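You operate a simulated robot arm through the tools that you are given. There is no shell and no other tool.

Carry out the task below with a simulated robot arm. There is one attempt and no reset: what you move stays moved.

TASK
Pack the flat case: switch off, lid on, both latches shut.

It is judged by the outcome, as a careful person would: the job done as asked, and still so three seconds after it is handed in. It fails if anything else is knocked over, pushed out of place, dropped, spilled or broken. Lids that push on must go on centred and level and be pressed home; caps that screw on are set level and turned clockwise until they are tight.

THE ROBOT
A 6-joint arm with a two-finger gripper, fixed in place. Base frame: the origin is at the foot of the arm, x ahead of it, y to its left, z up. Units: m, rad, N and s.
Its first joint turns from -2.897 to 2.897 rad. Payload 3.43 kg.
The TCP is the grasp point between the finger pads, 0.02 m short of the fingertips. In the tool frame z runs along the fingers and y along their closing line. Largest opening 0.19 m; the body of the gripper starts 0.248 m behind the TCP.
Orientation is that of the tool frame in the base frame, as a unit quaternion [x, y, z, w]. With the fingers straight down and closing along the base's y, the tool's x points along the base's -x, its y along +y and its z along -z.

THE INTERFACE
- The arm moves only by the tool apply_moves. Its argument "plan" is a list of rows, each a list of 6 numbers: the shift along the tool's x, y, z in m, then the turn, a rotation vector about the tool's x, y, z in rad. In form: [[dx, dy, dz, rx, ry, rz], ...]. A call has 1 to 20 rows; each row is the pose to reach, as a shift and turn from the pose commanded when the call began, along the tool's axes at that moment. "grip" is the gripper command, from -1 (fully open) to 1 (shut), values between in proportion, set as the call begins (left out, the last holds). A row lasts 0.2 s, in which the tool goes at most 0.05 m and 0.15 rad; a call with a longer step from one row to the next is refused whole, and so is a gripper value outside its range. Where a pose cannot be reached the arm comes as near as it can. A force on the tool above 80 N (or 10 N above the force at the start of the call, whichever is more), or a blocked arm, ends the call early, and 0.2 s more pass. Each finger travels about 0.153 m/s and halts on what it meets, pressing with about 29 N; the grip force reading is that of the motor and also rises with nothing between the fingers. The clock runs only during rows and for 0.2 s after the last one: add rows that repeat a pose to give the fingers time. The reply holds the time, the measured pose of the TCP, the force on the tool along the base axes, the opening and the grip force, in the units named above and with some noise, with the torque about the TCP (base axes, N m) and any sound that the robot's microphone picked up.
- Cameras (640 x 400 px; columns grow to the right, rows downward): "scene" is fixed at [0.4012, -0.6487, 1.4672]; the picture's right is [0.81, -0.58, 0.00], its down [-0.37, -0.52, -0.77] and it looks along [0.45, 0.62, -0.64] (base axes); focal length 353 px, centre (320, 200). "wrist" rides on the gripper at [0.07, -0.008, -0.288] in the tool frame; the picture's right is [0.12, 0.99, 0.00], its down [-0.96, 0.12, -0.25] and it looks along [-0.24, 0.03, 0.97] (tool axes); focal length 261 px, centre (320, 200). There is no depth. A picture from a camera that has moved, and an enlarged one, comes with that camera's place and axes in the base frame and with its lens.
- snapshot(camera): a new picture of that camera. It takes no simulated time.
- slide_trunk(by): slides the trunk up (or, below 0, down) by that many m; the arm rides with it, the base frame stays. It gives what a move gives, with no picture.
- close_up(camera, box): a new picture of the part [left, top, right, bottom] of that camera's present view, enlarged. It takes no simulated time.
- finish_job(): hands the job in; it is judged then, once.

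Nothing tells you positions but the pictures and the camera data. Unless the task says otherwise, let go and move clear before handing in.

The tools are called after "Request:" as name(argument=value, ...) on one line, values as JSON. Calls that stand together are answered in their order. apply_moves: Moves the arm, as the interface text tells. Its arguments: {"type":"object","properties":{"plan":{"type":"array","items":{"type":"array","items":{"type":"number"}}},"grip":{"type":"number"}},"required":["plan"]} The other tools are called the same way: slide_trunk (by) slides the trunk up or down; snapshot (camera) takes a picture; close_up (camera, box) takes an enlarged picture of a part of a camera's view; finish_job () hands the job in.

At the start:

```text
time_s: 0.0
eef_pos: [0.6754, -0.0268, 1.1091]
tcp_rot: [0.0, 1.0, 0.0, 0.0]
wrist_force: [-0.4, 0.4, -0.2]
wrist_torque: [-0.01, 0.01, 0.0]
grip_width: 0.1899
gripper_force: 0.1
trunk travel left (down, up): [-0.275, 0.165]
```

scene: 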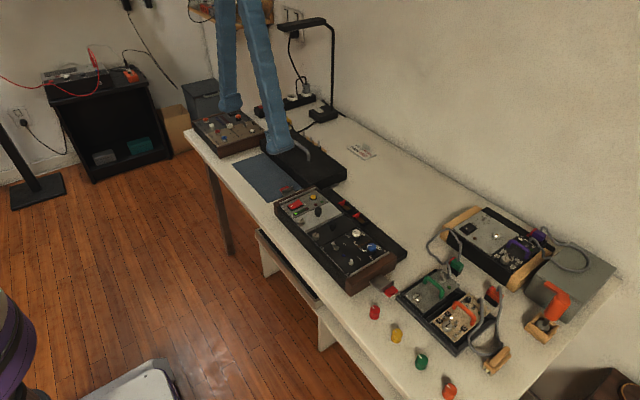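
wrist: 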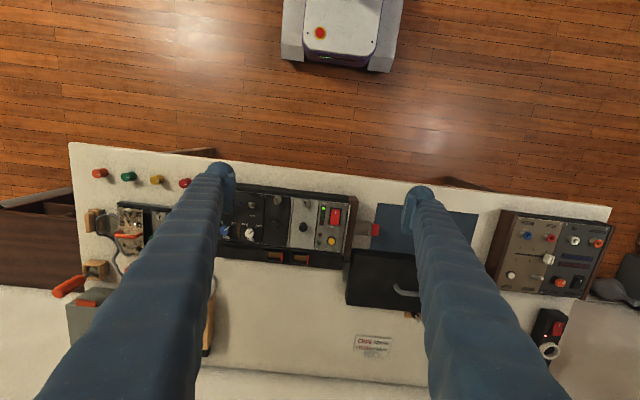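

I see a long bench with several electronic boxes; I can't yet tell which is the flat case and which is the lid. I'll take enlarged views before moving anything.

Request:
close_up(camera="scene", box=[240, 130, 420, 310])

Request:
close_up(camera="scene", box=[380, 190, 630, 400])

Request:
close_up(camera="scene", box=[180, 70, 380, 210])

Request:
close_up(camera="wrist", box=[200, 170, 420, 310])

Request:
close_up(camera="wrist", box=[60, 140, 240, 380])

Request:
close_up(camera="wrist", box=[400, 180, 640, 380])

```text
2.22 times, centred on (330, 220) of scene
camera zoom: at [0.4012, -0.6487, 1.4672], right [0.81, -0.58, 0.0], down [-0.37, -0.52, -0.77], along [0.45, 0.62, -0.64], focal length 785 px, centre (298, 156)
```

zoom: 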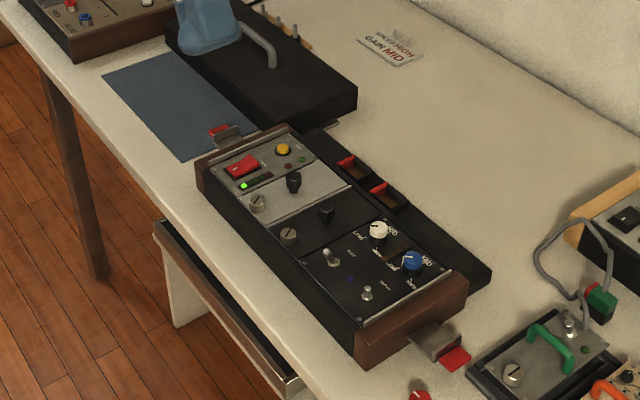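

```text
1.90 times, centred on (505, 295) of scene
camera zoom: at [0.4012, -0.6487, 1.4672], right [0.81, -0.58, 0.0], down [-0.37, -0.52, -0.77], along [0.45, 0.62, -0.64], focal length 673 px, centre (-32, 19)
```

zoom: 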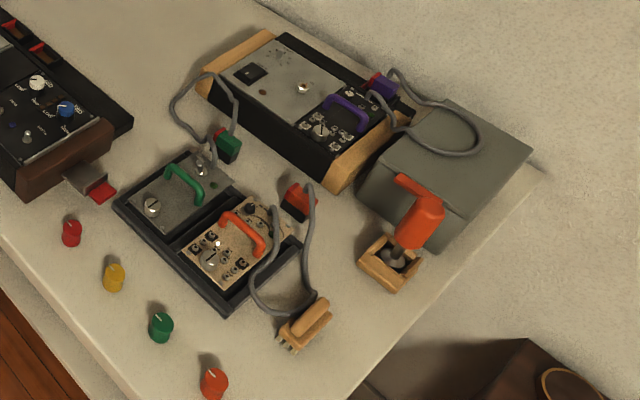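

```text
2.86 times, centred on (280, 140) of scene
camera zoom: at [0.4012, -0.6487, 1.4672], right [0.81, -0.58, 0.0], down [-0.37, -0.52, -0.77], along [0.45, 0.62, -0.64], focal length 1010 px, centre (434, 371)
```

zoom: 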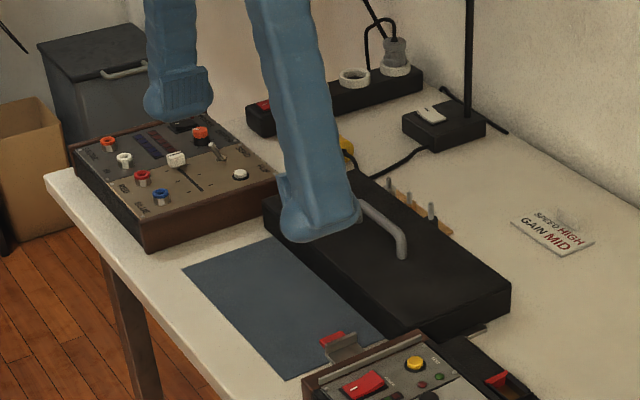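

```text
2.86 times, centred on (310, 240) of wrist
camera zoom: at [0.6056, -0.0369, 1.3953], right [-0.12, 0.99, 0.0], down [0.96, 0.12, 0.25], along [0.24, 0.03, -0.97], focal length 745 px, centre (349, 86)
```

zoom: 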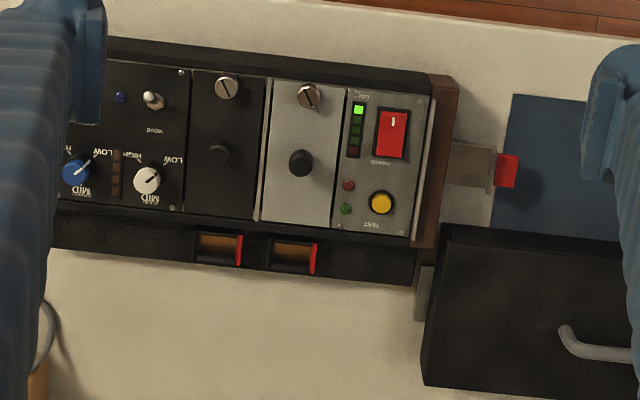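

```text
1.67 times, centred on (150, 260) of wrist
camera zoom: at [0.6056, -0.0369, 1.3953], right [-0.12, 0.99, 0.0], down [0.96, 0.12, 0.25], along [0.24, 0.03, -0.97], focal length 434 px, centre (603, 100)
```

zoom: 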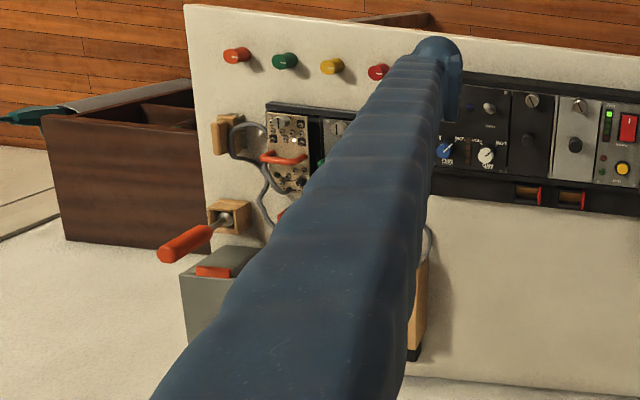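

```text
2.00 times, centred on (520, 280) of wrist
camera zoom: at [0.6056, -0.0369, 1.3953], right [-0.12, 0.99, 0.0], down [0.96, 0.12, 0.25], along [0.24, 0.03, -0.97], focal length 521 px, centre (-80, 40)
```

zoom: 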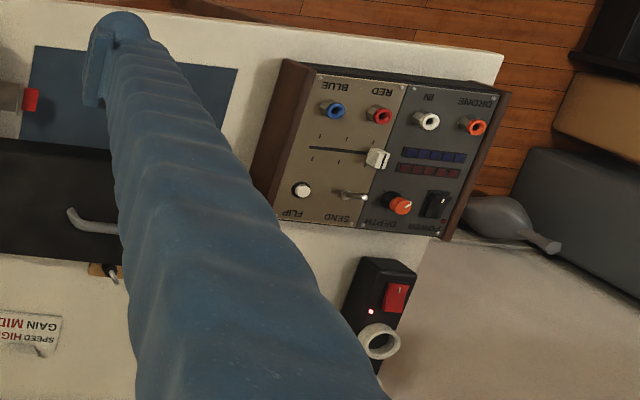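

The flat case looks like the long black unit with a red rocker marked POWER and a hinged red-tipped latch at each end. The black box with the grey handle beside it looks like its lid. I'll shift sideways at this height to get clear views of the case.

Request:
apply_moves(plan=[[0, -0.03, 0, 0, 0, 0], [0, -0.07, 0, 0, 0, 0], [0, -0.11, 0, 0, 0, 0], [0, -0.13, 0, 0, 0, 0], [0, -0.13, 0, 0, 0, 0]], grip=-1)

```text
time_s: 1.2
eef_pos: [0.6758, -0.1561, 1.1077]
tcp_rot: [-0.001, 1.0, 0.0, 0.0]
wrist_force: [0.4, 0.1, 0.1]
wrist_torque: [0.04, -0.03, -0.04]
grip_width: 0.1902
gripper_force: 0.0
trunk travel left (down, up): [-0.275, 0.165]
```

Request:
snapshot(camera="wrist")

Request:
close_up(camera="wrist", box=[210, 170, 430, 310])

Request:
snapshot(camera="scene")

```text
taken
camera wrist: at [0.6055, -0.1669, 1.3962], right [-0.12, 0.99, 0.0], down [0.96, 0.12, 0.25], along [0.24, 0.03, -0.97], focal length 261 px, centre (320, 200)
```

wrist: 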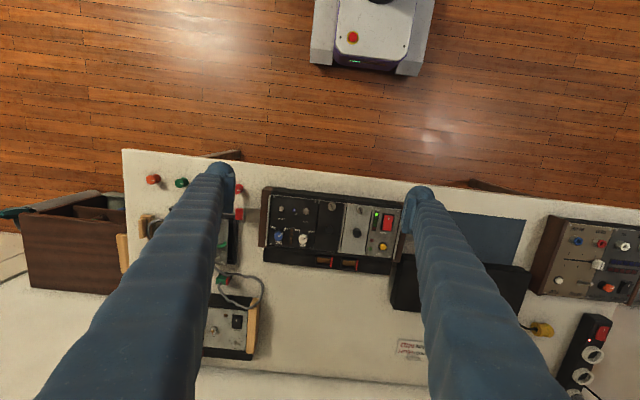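

```text
2.86 times, centred on (320, 240) of wrist
camera zoom: at [0.6055, -0.1669, 1.3962], right [-0.12, 0.99, 0.0], down [0.96, 0.12, 0.25], along [0.24, 0.03, -0.97], focal length 745 px, centre (320, 86)
```

zoom: 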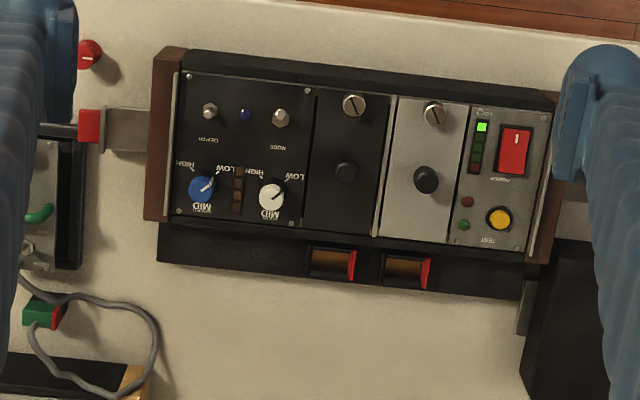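

```text
taken
```

scene: 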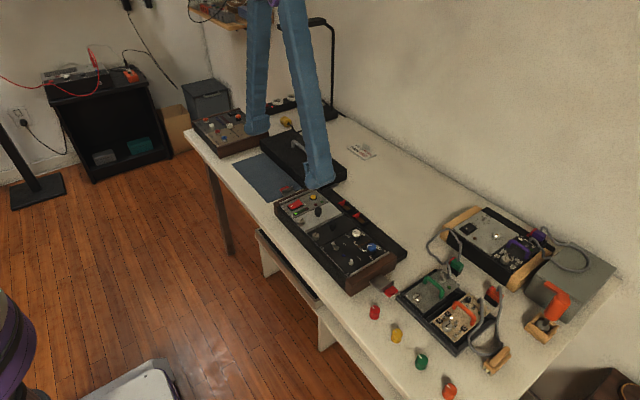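

The rocker works out at about (0.79, 0.02, 0.80), with the case nearly square to the base y axis and open latches at both ends. Next I'll move left to see the lid.

Request:
apply_moves(plan=[[0, 0.04, 0, 0, 0, 0], [0, 0.09, 0, 0, 0, 0], [0, 0.14, 0, 0, 0, 0], [0, 0.19, 0, 0, 0, 0], [0, 0.24, 0, 0, 0, 0], [0, 0.29, 0, 0, 0, 0], [0, 0.33, 0, 0, 0, 0], [0, 0.35, 0, 0, 0, 0], [0, 0.35, 0, 0, 0, 0]])

```text
time_s: 3.2
eef_pos: [0.6742, 0.1944, 1.1094]
tcp_rot: [-0.001, 1.0, 0.0, 0.0]
wrist_force: [1.2, 0.2, 0.6]
wrist_torque: [-0.03, 0.01, -0.02]
grip_width: 0.1899
gripper_force: 0.0
trunk travel left (down, up): [-0.275, 0.165]
```

Request:
snapshot(camera="wrist")

Request:
close_up(camera="wrist", box=[210, 170, 430, 310])

Request:
close_up(camera="scene", box=[220, 110, 400, 220])

```text
taken
camera wrist: at [0.6057, 0.184, 1.3959], right [-0.12, 0.99, 0.0], down [0.96, 0.12, 0.25], along [0.24, 0.03, -0.97], focal length 261 px, centre (320, 200)
```

wrist: 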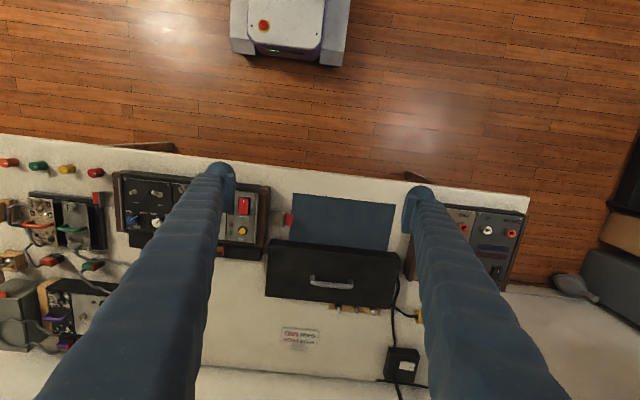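

```text
2.86 times, centred on (320, 240) of wrist
camera zoom: at [0.6057, 0.184, 1.3959], right [-0.12, 0.99, 0.0], down [0.96, 0.12, 0.25], along [0.24, 0.03, -0.97], focal length 745 px, centre (320, 86)
```

zoom: 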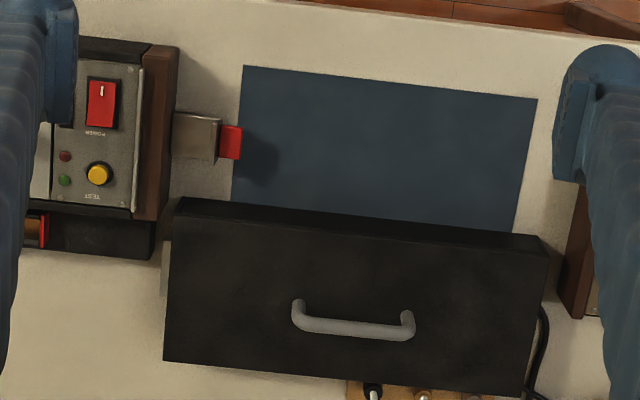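

```text
3.56 times, centred on (310, 165) of scene
camera zoom: at [0.4012, -0.6487, 1.4672], right [0.81, -0.58, 0.0], down [-0.37, -0.52, -0.77], along [0.45, 0.62, -0.64], focal length 1256 px, centre (356, 324)
```

zoom: 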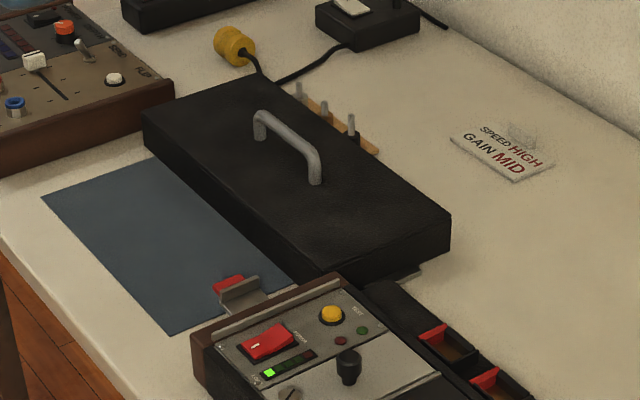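

The lid is roughly 0.34 by 0.15 m, with its handle near (0.97, 0.26, 0.81), close to my reach limit, and it has a small grey catch tab at its end. I'll zoom in on the latches, the catch and the switch to learn how they work.

Request:
close_up(camera="scene", box=[330, 240, 420, 310])

Request:
close_up(camera="scene", box=[265, 170, 345, 230])

Request:
close_up(camera="scene", box=[300, 150, 370, 200])

Request:
close_up(camera="scene", box=[255, 120, 355, 190])

Request:
close_up(camera="wrist", box=[220, 180, 320, 260])

```text
5.71 times, centred on (375, 275) of scene
camera zoom: at [0.4012, -0.6487, 1.4672], right [0.81, -0.58, 0.0], down [-0.37, -0.52, -0.77], along [0.45, 0.62, -0.64], focal length 2019 px, centre (6, -229)
```

zoom: 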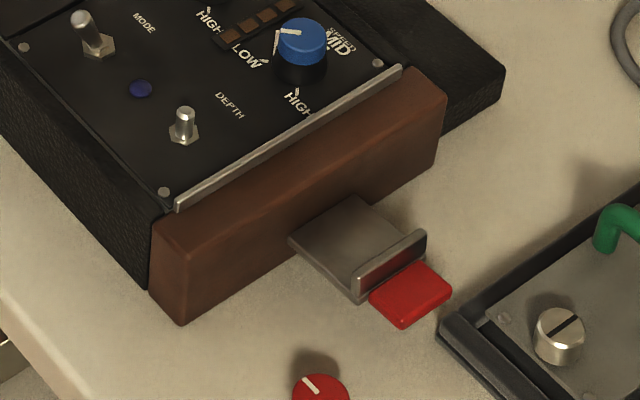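

```text
6.67 times, centred on (305, 200) of scene
camera zoom: at [0.4012, -0.6487, 1.4672], right [0.81, -0.58, 0.0], down [-0.37, -0.52, -0.77], along [0.45, 0.62, -0.64], focal length 2356 px, centre (420, 200)
```

zoom: 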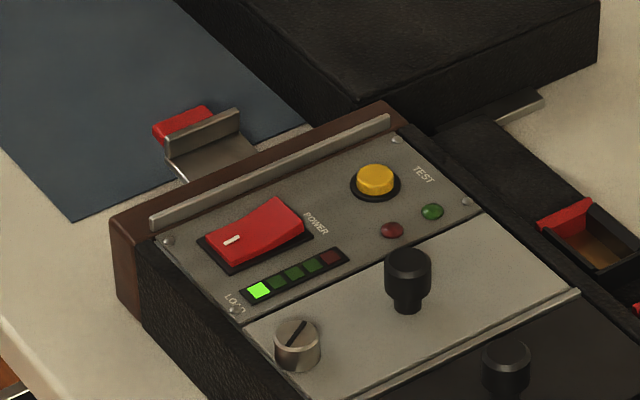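

```text
8.00 times, centred on (335, 175) of scene
camera zoom: at [0.4012, -0.6487, 1.4672], right [0.81, -0.58, 0.0], down [-0.37, -0.52, -0.77], along [0.45, 0.62, -0.64], focal length 2827 px, centre (200, 400)
```

zoom: 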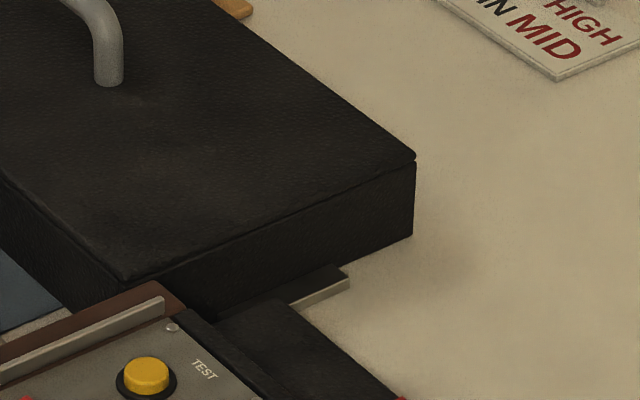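

```text
5.71 times, centred on (305, 155) of scene
camera zoom: at [0.4012, -0.6487, 1.4672], right [0.81, -0.58, 0.0], down [-0.37, -0.52, -0.77], along [0.45, 0.62, -0.64], focal length 2019 px, centre (406, 457)
```

zoom: 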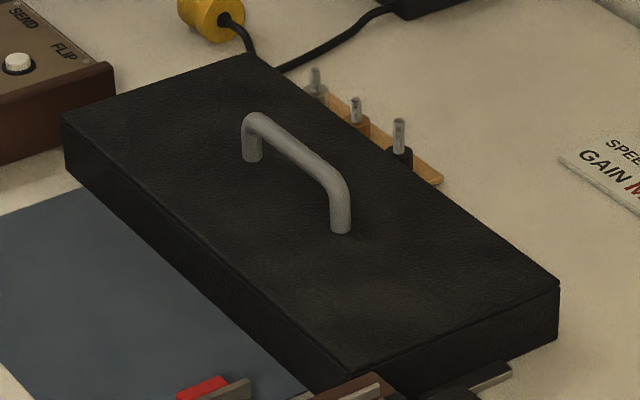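

```text
5.00 times, centred on (270, 220) of wrist
camera zoom: at [0.6057, 0.184, 1.3959], right [-0.12, 0.99, 0.0], down [0.96, 0.12, 0.25], along [0.24, 0.03, -0.97], focal length 1303 px, centre (570, 100)
```

zoom: 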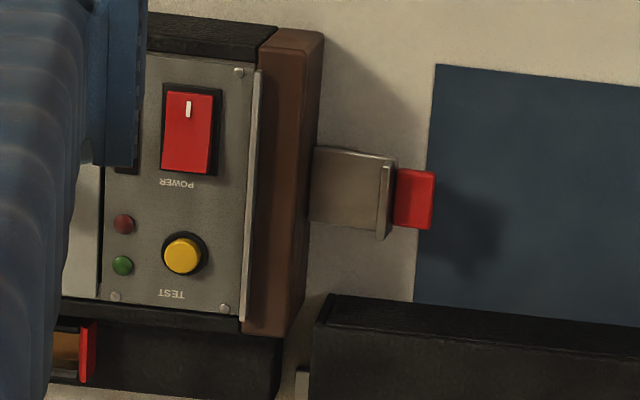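

The rocker's "|" end, on the robot side, is down, so it is ON and I have to press the raised end by the POWER label. Each latch is an L-shaped plate that should flip up and hook over a tab on the lid. I'll turn the tool 90° so one finger gives a narrow footprint along x, then move over the rocker and look again.

Request:
apply_moves(plan=[[-0.002, -0.016, 0.009, 0, 0, 0.1428], [-0.004, -0.032, 0.018, 0, 0, 0.2856], [-0.006, -0.047, 0.027, 0, 0, 0.4284], [-0.008, -0.063, 0.036, 0, 0, 0.5712], [-0.01, -0.079, 0.045, 0, 0, 0.714], [-0.012, -0.095, 0.054, 0, 0, 0.8568], [-0.014, -0.11, 0.063, 0, 0, 0.9996], [-0.016, -0.126, 0.072, 0, 0, 1.1424], [-0.018, -0.142, 0.081, 0, 0, 1.2852], [-0.02, -0.158, 0.09, 0, 0, 1.428], [-0.022, -0.172, 0.1, 0, 0, 1.5708], [-0.022, -0.172, 0.1, 0, 0, 1.5708], [-0.022, -0.172, 0.1, 0, 0, 1.5708]])

```text
time_s: 6.0
eef_pos: [0.697, 0.0209, 1.0082]
tcp_rot: [0.707, 0.707, 0.0, -0.001]
wrist_force: [0.3, -0.7, -0.7]
wrist_torque: [-0.04, 0.01, 0.0]
grip_width: 0.1899
gripper_force: 0.1
trunk travel left (down, up): [-0.275, 0.165]
```

Request:
snapshot(camera="wrist")

Request:
close_up(camera="wrist", box=[340, 150, 480, 240])

Request:
close_up(camera="scene", box=[260, 160, 360, 230])

```text
taken
camera wrist: at [0.6897, 0.09, 1.2957], right [0.99, 0.12, 0.0], down [0.12, -0.96, 0.25], along [0.03, -0.25, -0.97], focal length 261 px, centre (320, 200)
```

wrist: 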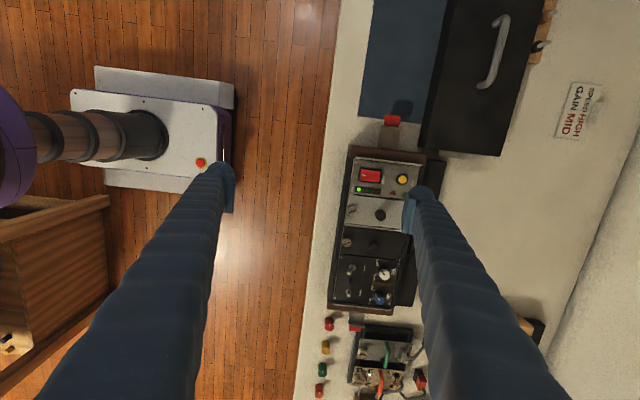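

```text
4.44 times, centred on (410, 195) of wrist
camera zoom: at [0.6897, 0.09, 1.2957], right [0.99, 0.12, 0.0], down [0.12, -0.96, 0.25], along [0.03, -0.25, -0.97], focal length 1158 px, centre (-80, 222)
```

zoom: 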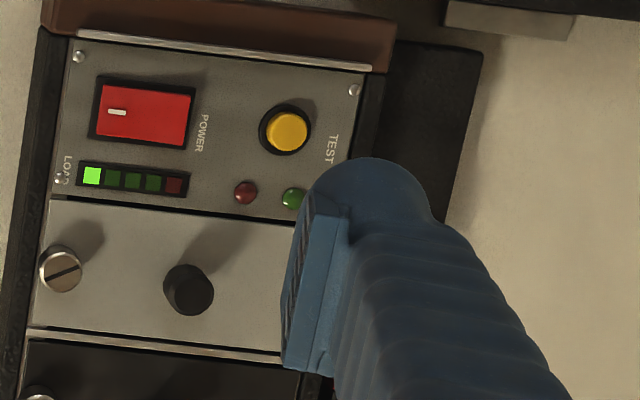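

```text
5.71 times, centred on (310, 195) of scene
camera zoom: at [0.4012, -0.6487, 1.4672], right [0.81, -0.58, 0.0], down [-0.37, -0.52, -0.77], along [0.45, 0.62, -0.64], focal length 2019 px, centre (377, 229)
```

zoom: 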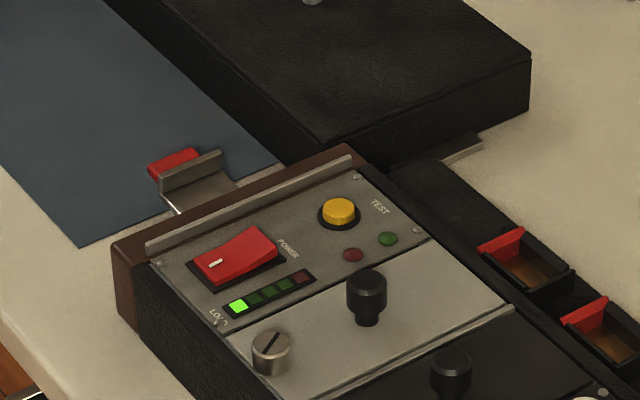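

The rocker spans about x 0.776 to 0.814 at y 0.024, with the raised end at x 0.814. Before pressing I want to know exactly where the fingertip is, so I'll zoom in on it.

Request:
close_up(camera="scene", box=[200, 40, 340, 170])

Request:
close_up(camera="wrist", box=[390, 170, 490, 250])

Request:
snapshot(camera="scene")

```text
3.08 times, centred on (270, 105) of scene
camera zoom: at [0.4012, -0.6487, 1.4672], right [0.81, -0.58, 0.0], down [-0.37, -0.52, -0.77], along [0.45, 0.62, -0.64], focal length 1087 px, centre (474, 492)
```

zoom: 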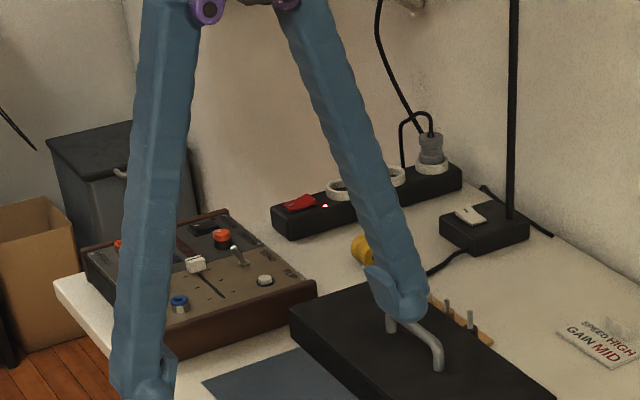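

```text
5.00 times, centred on (440, 210) of wrist
camera zoom: at [0.6897, 0.09, 1.2957], right [0.99, 0.12, 0.0], down [0.12, -0.96, 0.25], along [0.03, -0.25, -0.97], focal length 1303 px, centre (-280, 150)
```

zoom: 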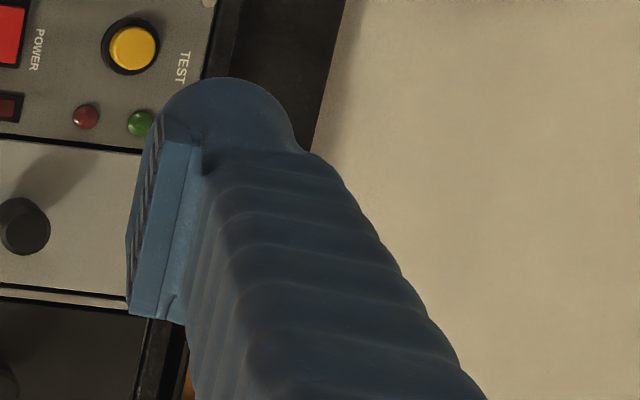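

```text
taken
```

scene: 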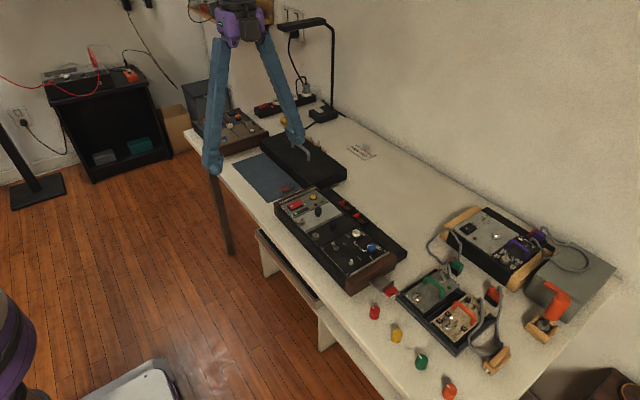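

The fingers swing in an arc: fully open, the lowest part of the tip sits about level with the reported TCP height. I'll lower the front finger to about 5 cm above the rocker's raised end and check the alignment.

Request:
apply_moves(plan=[[0.001, 0.006, 0.04, 0, 0, 0], [0.001, 0.006, 0.08, 0, 0, 0], [0.001, 0.006, 0.12, 0, 0, 0], [0.001, 0.006, 0.15, 0, 0, 0], [0.001, 0.006, 0.15, 0, 0, 0]])

```text
time_s: 7.2
eef_pos: [0.7044, 0.0231, 0.8591]
tcp_rot: [0.707, 0.707, 0.0, 0.0]
wrist_force: [0.2, 0.3, 0.0]
wrist_torque: [-0.01, -0.05, 0.03]
grip_width: 0.1904
gripper_force: 0.1
trunk travel left (down, up): [-0.275, 0.165]
```

Request:
close_up(camera="scene", box=[260, 130, 360, 230])

Request:
close_up(camera="wrist", box=[380, 120, 500, 220])

Request:
snapshot(camera="wrist")

```text
4.00 times, centred on (310, 180) of scene
camera zoom: at [0.4012, -0.6487, 1.4672], right [0.81, -0.58, 0.0], down [-0.37, -0.52, -0.77], along [0.45, 0.62, -0.64], focal length 1414 px, centre (360, 280)
```

zoom: 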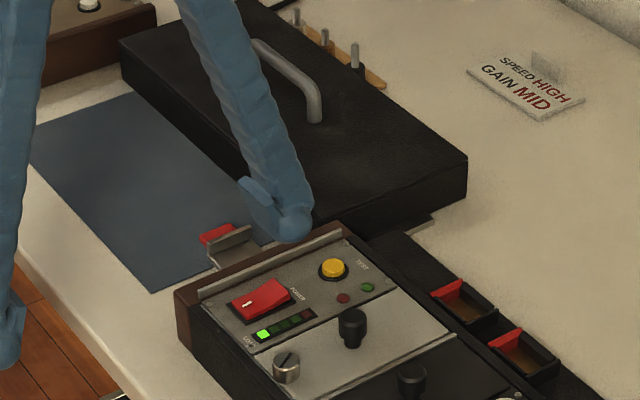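

```text
4.00 times, centred on (440, 170) of wrist
camera zoom: at [0.6957, 0.0913, 1.146], right [0.99, 0.12, 0.0], down [0.12, -0.96, 0.25], along [0.03, -0.25, -0.97], focal length 1043 px, centre (-160, 320)
```

zoom: 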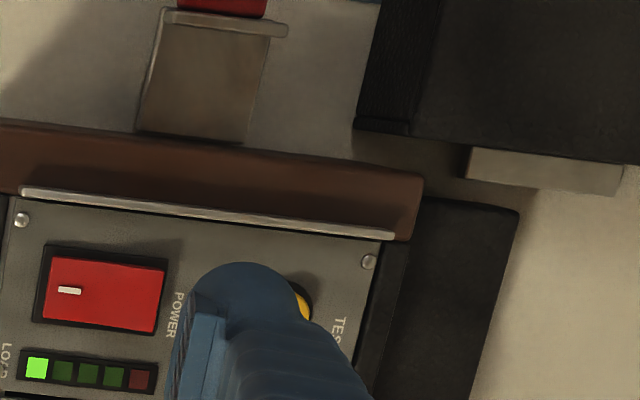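

```text
taken
camera wrist: at [0.6957, 0.0913, 1.146], right [0.99, 0.12, 0.0], down [0.12, -0.96, 0.25], along [0.03, -0.25, -0.97], focal length 261 px, centre (320, 200)
```

wrist: 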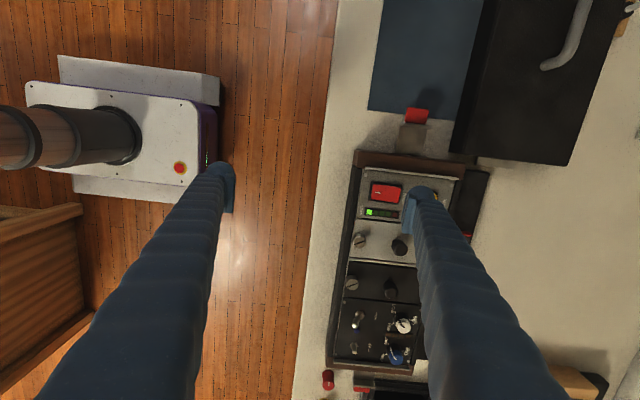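

The tip's lowest part is near x 0.815, right over the raised end. I'll shift 5 mm back toward the rocker body and come down in small steps, watching the force.

Request:
apply_moves(plan=[[0, -0.005, 0.01, 0, 0, 0], [0, -0.005, 0.025, 0, 0, 0], [0, -0.005, 0.035, 0, 0, 0], [0, -0.005, 0.042, 0, 0, 0], [0, -0.005, 0.042, 0, 0, 0]])

Request:
close_up(camera="scene", box=[270, 160, 350, 220])

Request:
close_up(camera="wrist", box=[360, 120, 480, 220])

```text
time_s: 8.4
eef_pos: [0.697, 0.0229, 0.817]
tcp_rot: [0.707, 0.707, -0.001, -0.001]
wrist_force: [-0.6, 0.0, -0.4]
wrist_torque: [0.0, 0.0, -0.01]
grip_width: 0.1901
gripper_force: 0.0
trunk travel left (down, up): [-0.275, 0.165]
```

```text
6.67 times, centred on (310, 190) of scene
camera zoom: at [0.4012, -0.6487, 1.4672], right [0.81, -0.58, 0.0], down [-0.37, -0.52, -0.77], along [0.45, 0.62, -0.64], focal length 2356 px, centre (387, 267)
```

zoom: 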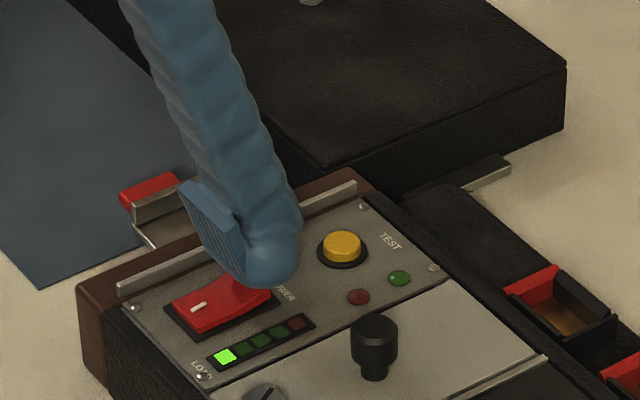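

```text
4.00 times, centred on (420, 170) of wrist
camera zoom: at [0.6905, 0.0909, 1.1036], right [0.99, 0.12, 0.0], down [0.12, -0.96, 0.25], along [0.03, -0.25, -0.97], focal length 1043 px, centre (-80, 320)
```

zoom: 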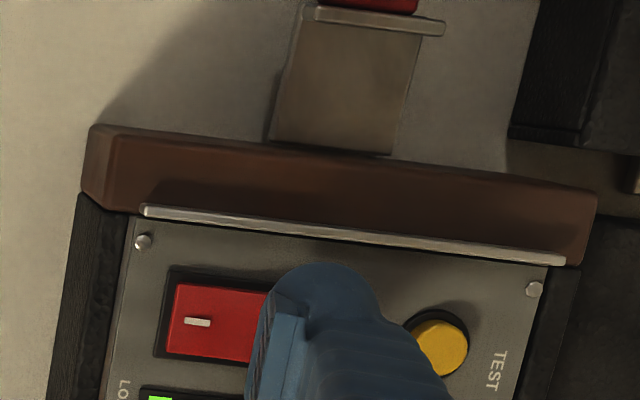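

The finger is right above the raised end and not touching yet. I'll continue down a few millimetres at a time.

Request:
apply_moves(plan=[[0, 0, 0.004, 0, 0, 0], [0, 0, 0.008, 0, 0, 0], [0, 0, 0.01, 0, 0, 0]])

```text
time_s: 9.2
eef_pos: [0.697, 0.0225, 0.8067]
tcp_rot: [0.707, 0.707, 0.0, 0.0]
wrist_force: [-0.8, 1.0, 1.5]
wrist_torque: [-0.01, -0.16, -0.03]
grip_width: 0.1897
gripper_force: 0.0
trunk travel left (down, up): [-0.275, 0.165]
```

There is a light touch, about 1.5 N with a matching torque. I'll press 3 mm further and check.

Request:
apply_moves(plan=[[0, 0, 0.0015, 0, 0, 0], [0, 0, 0.003, 0, 0, 0]])

Request:
close_up(camera="scene", box=[270, 160, 350, 220])

```text
time_s: 9.8
eef_pos: [0.6983, 0.0229, 0.8034]
tcp_rot: [0.707, 0.707, 0.001, 0.001]
wrist_force: [-1.6, -0.4, 9.2]
wrist_torque: [0.03, -0.82, 0.0]
grip_width: 0.1902
gripper_force: 0.1
trunk travel left (down, up): [-0.275, 0.165]
heard: click
```

```text
6.67 times, centred on (310, 190) of scene
camera zoom: at [0.4012, -0.6487, 1.4672], right [0.81, -0.58, 0.0], down [-0.37, -0.52, -0.77], along [0.45, 0.62, -0.64], focal length 2356 px, centre (387, 267)
```

zoom: 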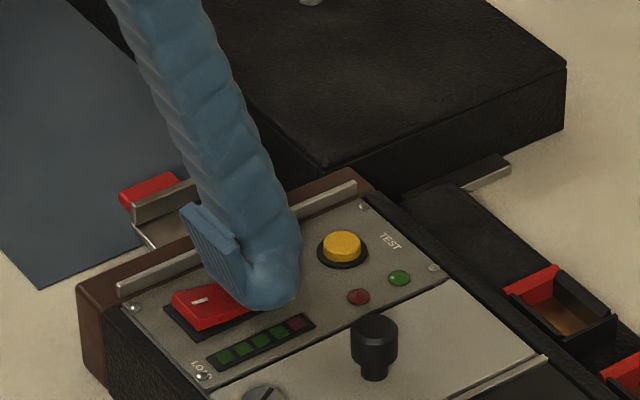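

There was a click, the LOAD light went out, and the rocker now tilts the other way, so the switch is off. I'll lift clear and confirm.

Request:
apply_moves(plan=[[0, 0, -0.01, 0, 0, 0], [0, 0, -0.05, 0, 0, 0], [0, 0, -0.1, 0, 0, 0], [0, 0, -0.15, 0, 0, 0], [0, 0, -0.2, 0, 0, 0], [0, 0, -0.2, 0, 0, 0]])

Request:
close_up(camera="scene", box=[260, 160, 360, 230])

Request:
snapshot(camera="wrist")

```text
time_s: 11.2
eef_pos: [0.6985, 0.0218, 1.0038]
tcp_rot: [0.707, 0.707, 0.0, 0.0]
wrist_force: [0.1, 0.0, 0.0]
wrist_torque: [-0.02, 0.02, -0.03]
grip_width: 0.1899
gripper_force: 0.2
trunk travel left (down, up): [-0.275, 0.165]
```

```text
5.71 times, centred on (310, 195) of scene
camera zoom: at [0.4012, -0.6487, 1.4672], right [0.81, -0.58, 0.0], down [-0.37, -0.52, -0.77], along [0.45, 0.62, -0.64], focal length 2019 px, centre (377, 229)
```

zoom: 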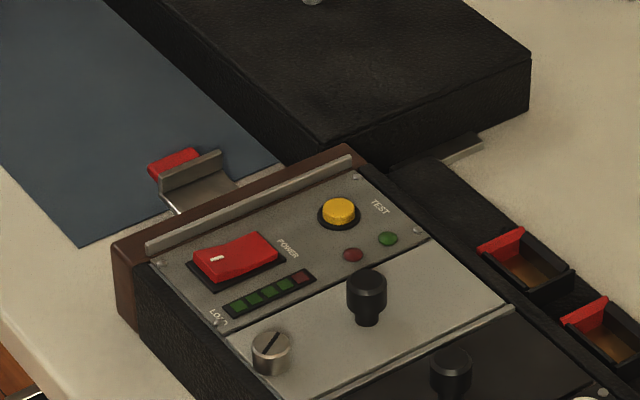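

```text
taken
camera wrist: at [0.6905, 0.0908, 1.2908], right [0.99, 0.12, 0.0], down [0.12, -0.96, 0.25], along [0.03, -0.25, -0.97], focal length 261 px, centre (320, 200)
```

wrist: 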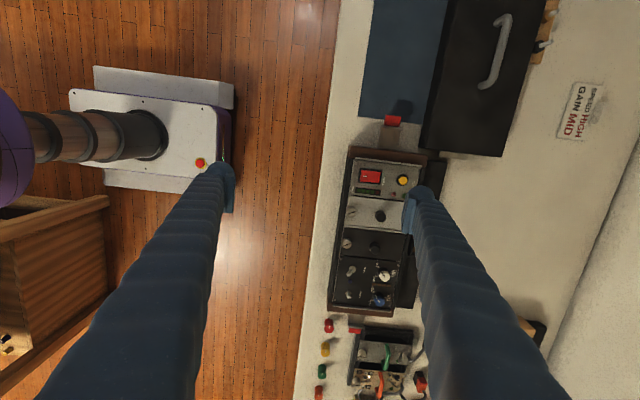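

The switch is confirmed off. Next is the lid: I get its handle bar at about x 0.963, y 0.20 to 0.31, running along y, so I'll move above it at a safe height for a better look.

Request:
apply_moves(plan=[[0.03, 0.025, 0, 0, 0, 0], [0.065, 0.055, 0, 0, 0, 0], [0.1, 0.085, 0, 0, 0, 0], [0.135, 0.115, 0, 0, 0, 0], [0.17, 0.145, 0, 0, 0, 0], [0.205, 0.175, 0, 0, 0, 0], [0.234, 0.2, 0, 0, 0, 0], [0.234, 0.2, 0, 0, 0, 0]])

Request:
snapshot(camera="wrist")

Request:
snapshot(camera="scene")

```text
time_s: 13.0
eef_pos: [0.8979, 0.2556, 1.005]
tcp_rot: [0.707, 0.707, 0.0, 0.0]
wrist_force: [-0.4, -0.2, -0.3]
wrist_torque: [-0.01, 0.01, -0.01]
grip_width: 0.19
gripper_force: 0.0
trunk travel left (down, up): [-0.275, 0.165]
```

```text
taken
camera wrist: at [0.8902, 0.325, 1.2915], right [0.99, 0.12, 0.0], down [0.12, -0.96, 0.25], along [0.03, -0.25, -0.97], focal length 261 px, centre (320, 200)
```

wrist: 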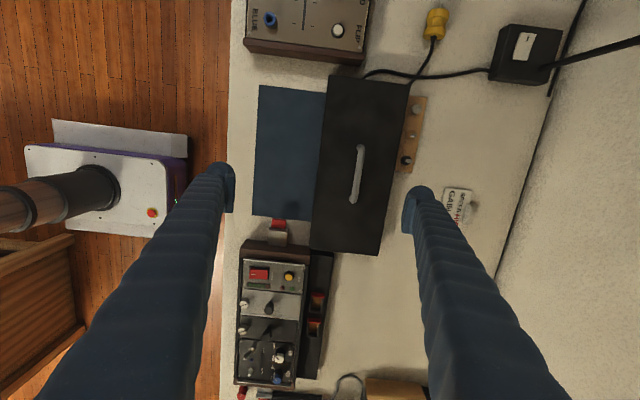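

```text
taken
```

scene: 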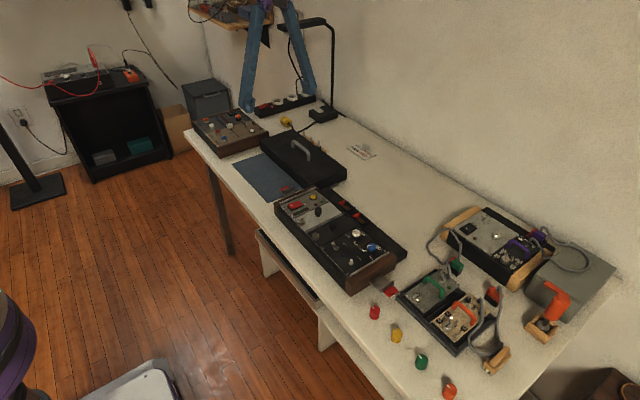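

Both the lid and the case show in this one view. I'll take enlarged pictures of it to measure them and read the details.

Request:
close_up(camera="wrist", box=[230, 60, 440, 260])

Request:
close_up(camera="wrist", box=[220, 220, 360, 400])

Request:
close_up(camera="scene", box=[225, 120, 355, 210])

Request:
close_up(camera="scene", box=[265, 175, 415, 305])

```text
2.00 times, centred on (335, 160) of wrist
camera zoom: at [0.8902, 0.325, 1.2915], right [0.99, 0.12, 0.0], down [0.12, -0.96, 0.25], along [0.03, -0.25, -0.97], focal length 521 px, centre (290, 280)
```

zoom: 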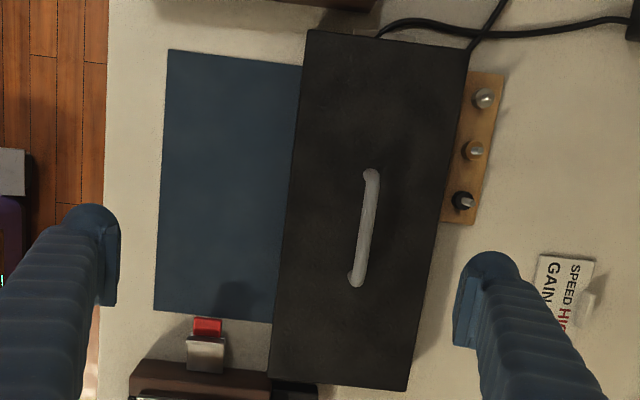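

```text
2.22 times, centred on (290, 310) of wrist
camera zoom: at [0.8902, 0.325, 1.2915], right [0.99, 0.12, 0.0], down [0.12, -0.96, 0.25], along [0.03, -0.25, -0.97], focal length 579 px, centre (387, -44)
```

zoom: 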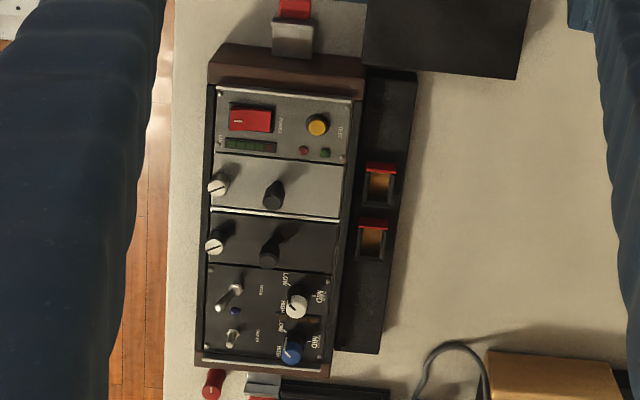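

```text
4.44 times, centred on (290, 165) of scene
camera zoom: at [0.4012, -0.6487, 1.4672], right [0.81, -0.58, 0.0], down [-0.37, -0.52, -0.77], along [0.45, 0.62, -0.64], focal length 1571 px, centre (453, 356)
```

zoom: 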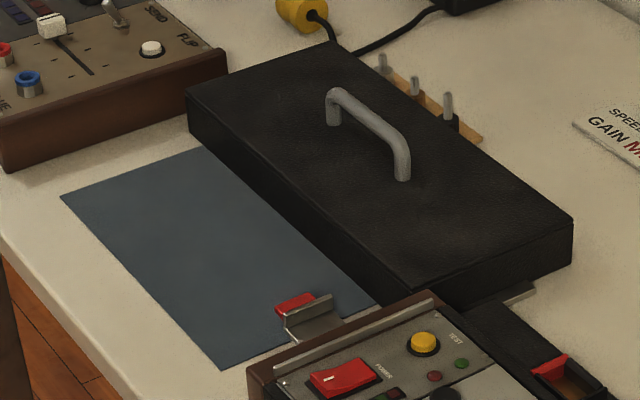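

```text
3.08 times, centred on (340, 240) of scene
camera zoom: at [0.4012, -0.6487, 1.4672], right [0.81, -0.58, 0.0], down [-0.37, -0.52, -0.77], along [0.45, 0.62, -0.64], focal length 1087 px, centre (258, 77)
```

zoom: 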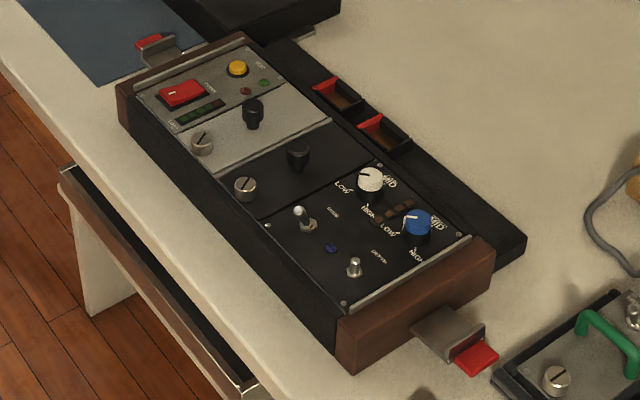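

I estimate the lid centre and handle at (0.968, 0.26), with the bar near z 0.806, and the case centre at about (0.820, −0.106) with its rim near z 0.79. I'll part-close the fingers so they miss the pegs behind the lid, then test the reach above the handle.

Request:
apply_moves(plan=[[0.001, 0.02, 0.02, 0, 0, 0], [0.002, 0.04, 0.04, 0, 0, 0], [0.003, 0.055, 0.055, 0, 0, 0], [0.004, 0.07, 0.07, 0, 0, 0], [0.004, 0.07, 0.08, 0, 0, 0], [0.004, 0.07, 0.08, 0, 0, 0]], grip=0.37)

Request:
snapshot(camera="wrist")

Request:
close_up(camera="scene", box=[220, 60, 370, 200])

```text
time_s: 14.4
eef_pos: [0.9686, 0.2604, 0.9234]
tcp_rot: [0.707, 0.707, -0.001, 0.0]
wrist_force: [0.3, 0.0, -0.1]
wrist_torque: [0.02, -0.02, 0.01]
grip_width: 0.0596
gripper_force: 0.0
trunk travel left (down, up): [-0.275, 0.165]
```

```text
taken
camera wrist: at [0.9602, 0.3288, 1.2107], right [0.99, 0.12, 0.0], down [0.12, -0.96, 0.25], along [0.03, -0.25, -0.97], focal length 261 px, centre (320, 200)
```

wrist: 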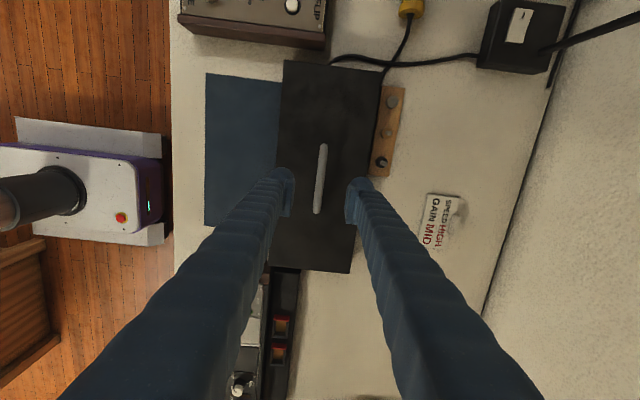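

```text
2.86 times, centred on (295, 130) of scene
camera zoom: at [0.4012, -0.6487, 1.4672], right [0.81, -0.58, 0.0], down [-0.37, -0.52, -0.77], along [0.45, 0.62, -0.64], focal length 1010 px, centre (391, 400)
```

zoom: 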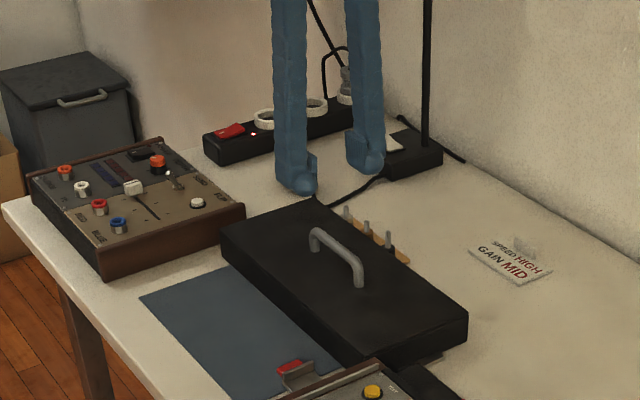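

The reach is fine and the handle bar sits midway between the fingers. I'll lower to just above grasp height and check again.

Request:
apply_moves(plan=[[-0.002, 0, 0.03, 0, 0, 0], [-0.002, 0, 0.06, 0, 0, 0], [-0.002, 0, 0.08, 0, 0, 0], [-0.002, 0, 0.088, 0, 0, 0], [-0.002, 0, 0.088, 0, 0, 0]])

Request:
close_up(camera="wrist", box=[250, 110, 400, 230])

Request:
close_up(camera="scene", box=[250, 110, 350, 190])

```text
time_s: 15.6
eef_pos: [0.968, 0.2585, 0.8341]
tcp_rot: [0.707, 0.708, 0.0, -0.001]
wrist_force: [0.0, 0.5, -0.8]
wrist_torque: [-0.04, -0.01, 0.01]
grip_width: 0.0599
gripper_force: 0.0
trunk travel left (down, up): [-0.275, 0.165]
```

```text
3.33 times, centred on (325, 170) of wrist
camera zoom: at [0.9599, 0.3267, 1.1222], right [0.99, 0.12, 0.0], down [0.12, -0.96, 0.25], along [0.03, -0.25, -0.97], focal length 869 px, centre (303, 300)
```

zoom: 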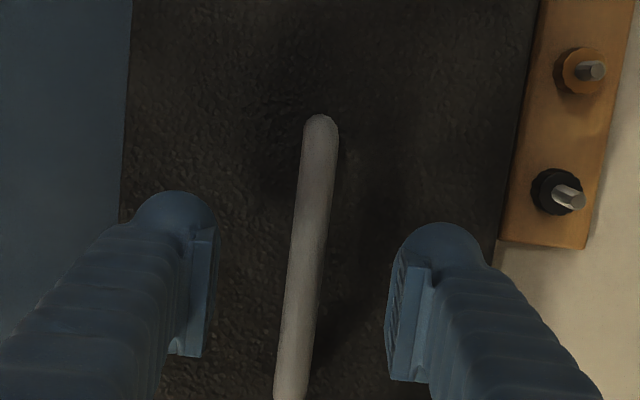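

```text
5.00 times, centred on (300, 150) of scene
camera zoom: at [0.4012, -0.6487, 1.4672], right [0.81, -0.58, 0.0], down [-0.37, -0.52, -0.77], along [0.45, 0.62, -0.64], focal length 1767 px, centre (420, 450)
```

zoom: 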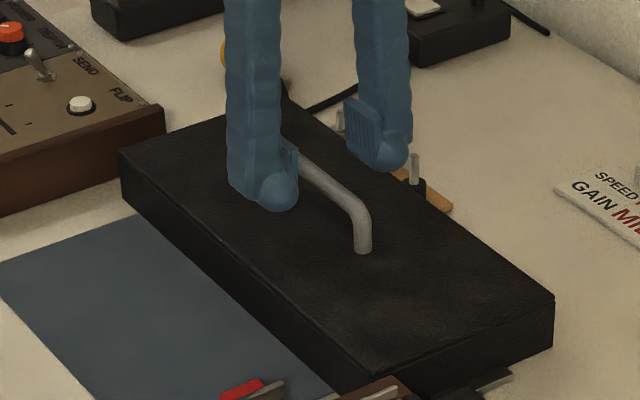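

The bar is centred between the pads and yawed by about 0.015 rad. I'll match that yaw, lower to grasp height and check for contact before closing.

Request:
apply_moves(plan=[[0, 0, 0.008, 0, 0, -0.014], [0, 0, 0.016, 0, 0, -0.014], [0, 0, 0.022, 0, 0, -0.014], [0, 0, 0.022, 0, 0, -0.014]])

Request:
close_up(camera="scene", box=[260, 120, 340, 180])

```text
time_s: 16.6
eef_pos: [0.9681, 0.2585, 0.8122]
tcp_rot: [0.702, 0.712, -0.001, 0.0]
wrist_force: [0.0, 0.8, -0.7]
wrist_torque: [0.02, 0.03, 0.01]
grip_width: 0.0599
gripper_force: 0.1
trunk travel left (down, up): [-0.275, 0.165]
```

```text
6.67 times, centred on (300, 150) of scene
camera zoom: at [0.4012, -0.6487, 1.4672], right [0.81, -0.58, 0.0], down [-0.37, -0.52, -0.77], along [0.45, 0.62, -0.64], focal length 2356 px, centre (453, 533)
```

zoom: 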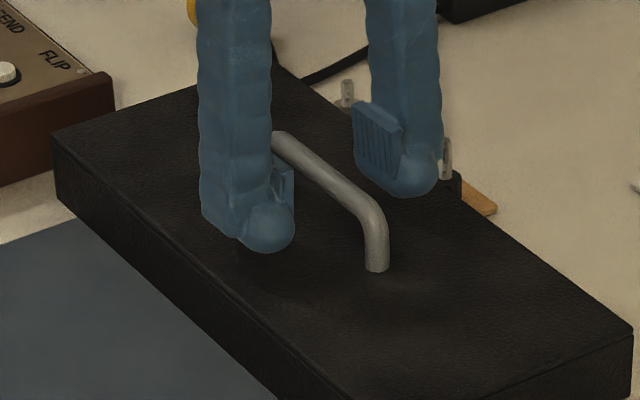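

The pads look a little high on the bar, so I'll lower about 10 mm more in small steps, watching for contact with the lid top.

Request:
apply_moves(plan=[[0, 0, 0.004, 0, 0, 0], [0, 0, 0.008, 0, 0, 0], [0, 0, 0.01, 0, 0, 0]])

Request:
close_up(camera="scene", box=[260, 120, 340, 180])

```text
time_s: 17.4
eef_pos: [0.9681, 0.2594, 0.8035]
tcp_rot: [0.702, 0.712, 0.0, 0.0]
wrist_force: [0.2, -1.0, 3.8]
wrist_torque: [-0.03, 0.15, 0.06]
grip_width: 0.06
gripper_force: 0.2
trunk travel left (down, up): [-0.275, 0.165]
```

```text
6.67 times, centred on (300, 150) of scene
camera zoom: at [0.4012, -0.6487, 1.4672], right [0.81, -0.58, 0.0], down [-0.37, -0.52, -0.77], along [0.45, 0.62, -0.64], focal length 2356 px, centre (453, 533)
```

zoom: 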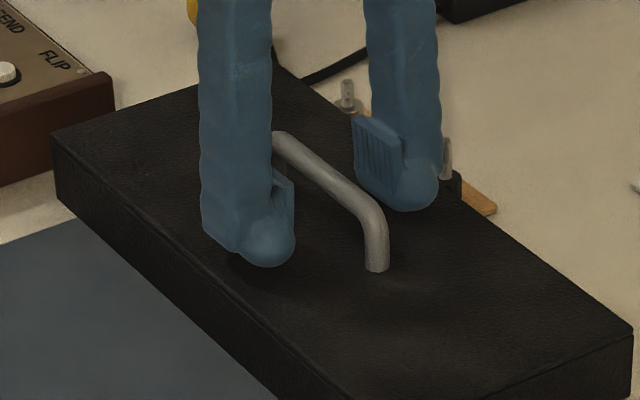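

The tips are just touching the lid top at 3.8 N, which puts the lid top near z 0.783. I'll raise 4 mm and close on the bar.

Request:
apply_moves(plan=[[0, 0, -0.004, 0, 0, 0], [0, 0, -0.004, 0, 0, 0]])

Request:
apply_moves(plan=[[0, 0, 0, 0, 0, 0], [0, 0, 0, 0, 0, 0], [0, 0, 0, 0, 0, 0], [0, 0, 0, 0, 0, 0]], grip=1)

Request:
close_up(camera="scene", box=[250, 110, 360, 200])

Request:
close_up(camera="wrist", box=[200, 60, 440, 300])

```text
time_s: 18.0
eef_pos: [0.9686, 0.2592, 0.8065]
tcp_rot: [0.702, 0.712, -0.001, -0.001]
wrist_force: [-0.2, 0.0, -0.1]
wrist_torque: [0.02, -0.04, -0.01]
grip_width: 0.0599
gripper_force: 0.0
trunk travel left (down, up): [-0.275, 0.165]
```

```text
time_s: 19.0
eef_pos: [0.9687, 0.259, 0.8072]
tcp_rot: [0.702, 0.712, -0.002, -0.001]
wrist_force: [1.4, 0.2, 0.0]
wrist_torque: [-0.01, 0.03, -0.26]
grip_width: 0.0084
gripper_force: 29.0
trunk travel left (down, up): [-0.275, 0.165]
```

```text
4.44 times, centred on (305, 155) of scene
camera zoom: at [0.4012, -0.6487, 1.4672], right [0.81, -0.58, 0.0], down [-0.37, -0.52, -0.77], along [0.45, 0.62, -0.64], focal length 1571 px, centre (387, 400)
```

zoom: 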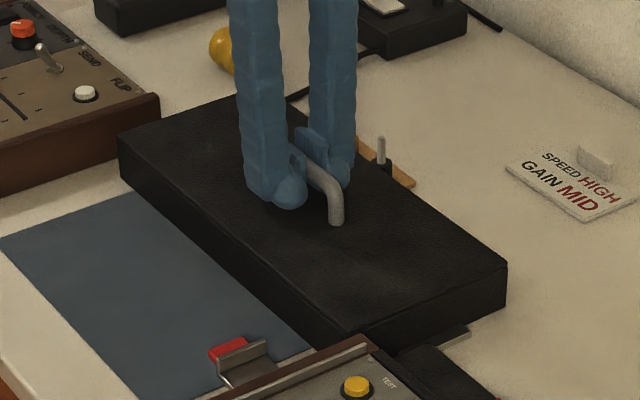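

```text
1.67 times, centred on (320, 180) of wrist
camera zoom: at [0.959, 0.3271, 1.0942], right [0.99, 0.13, 0.0], down [0.13, -0.96, 0.25], along [0.03, -0.25, -0.97], focal length 434 px, centre (320, 233)
```

zoom: 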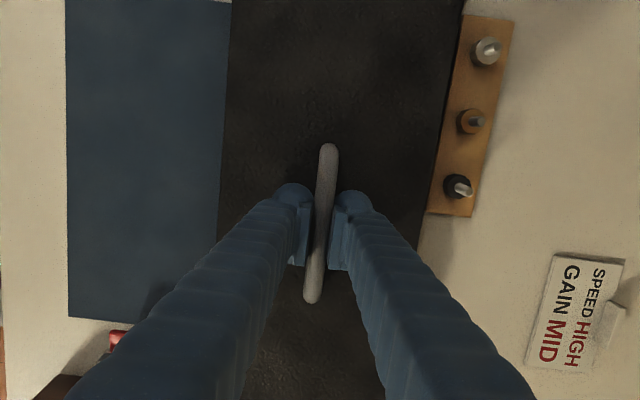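

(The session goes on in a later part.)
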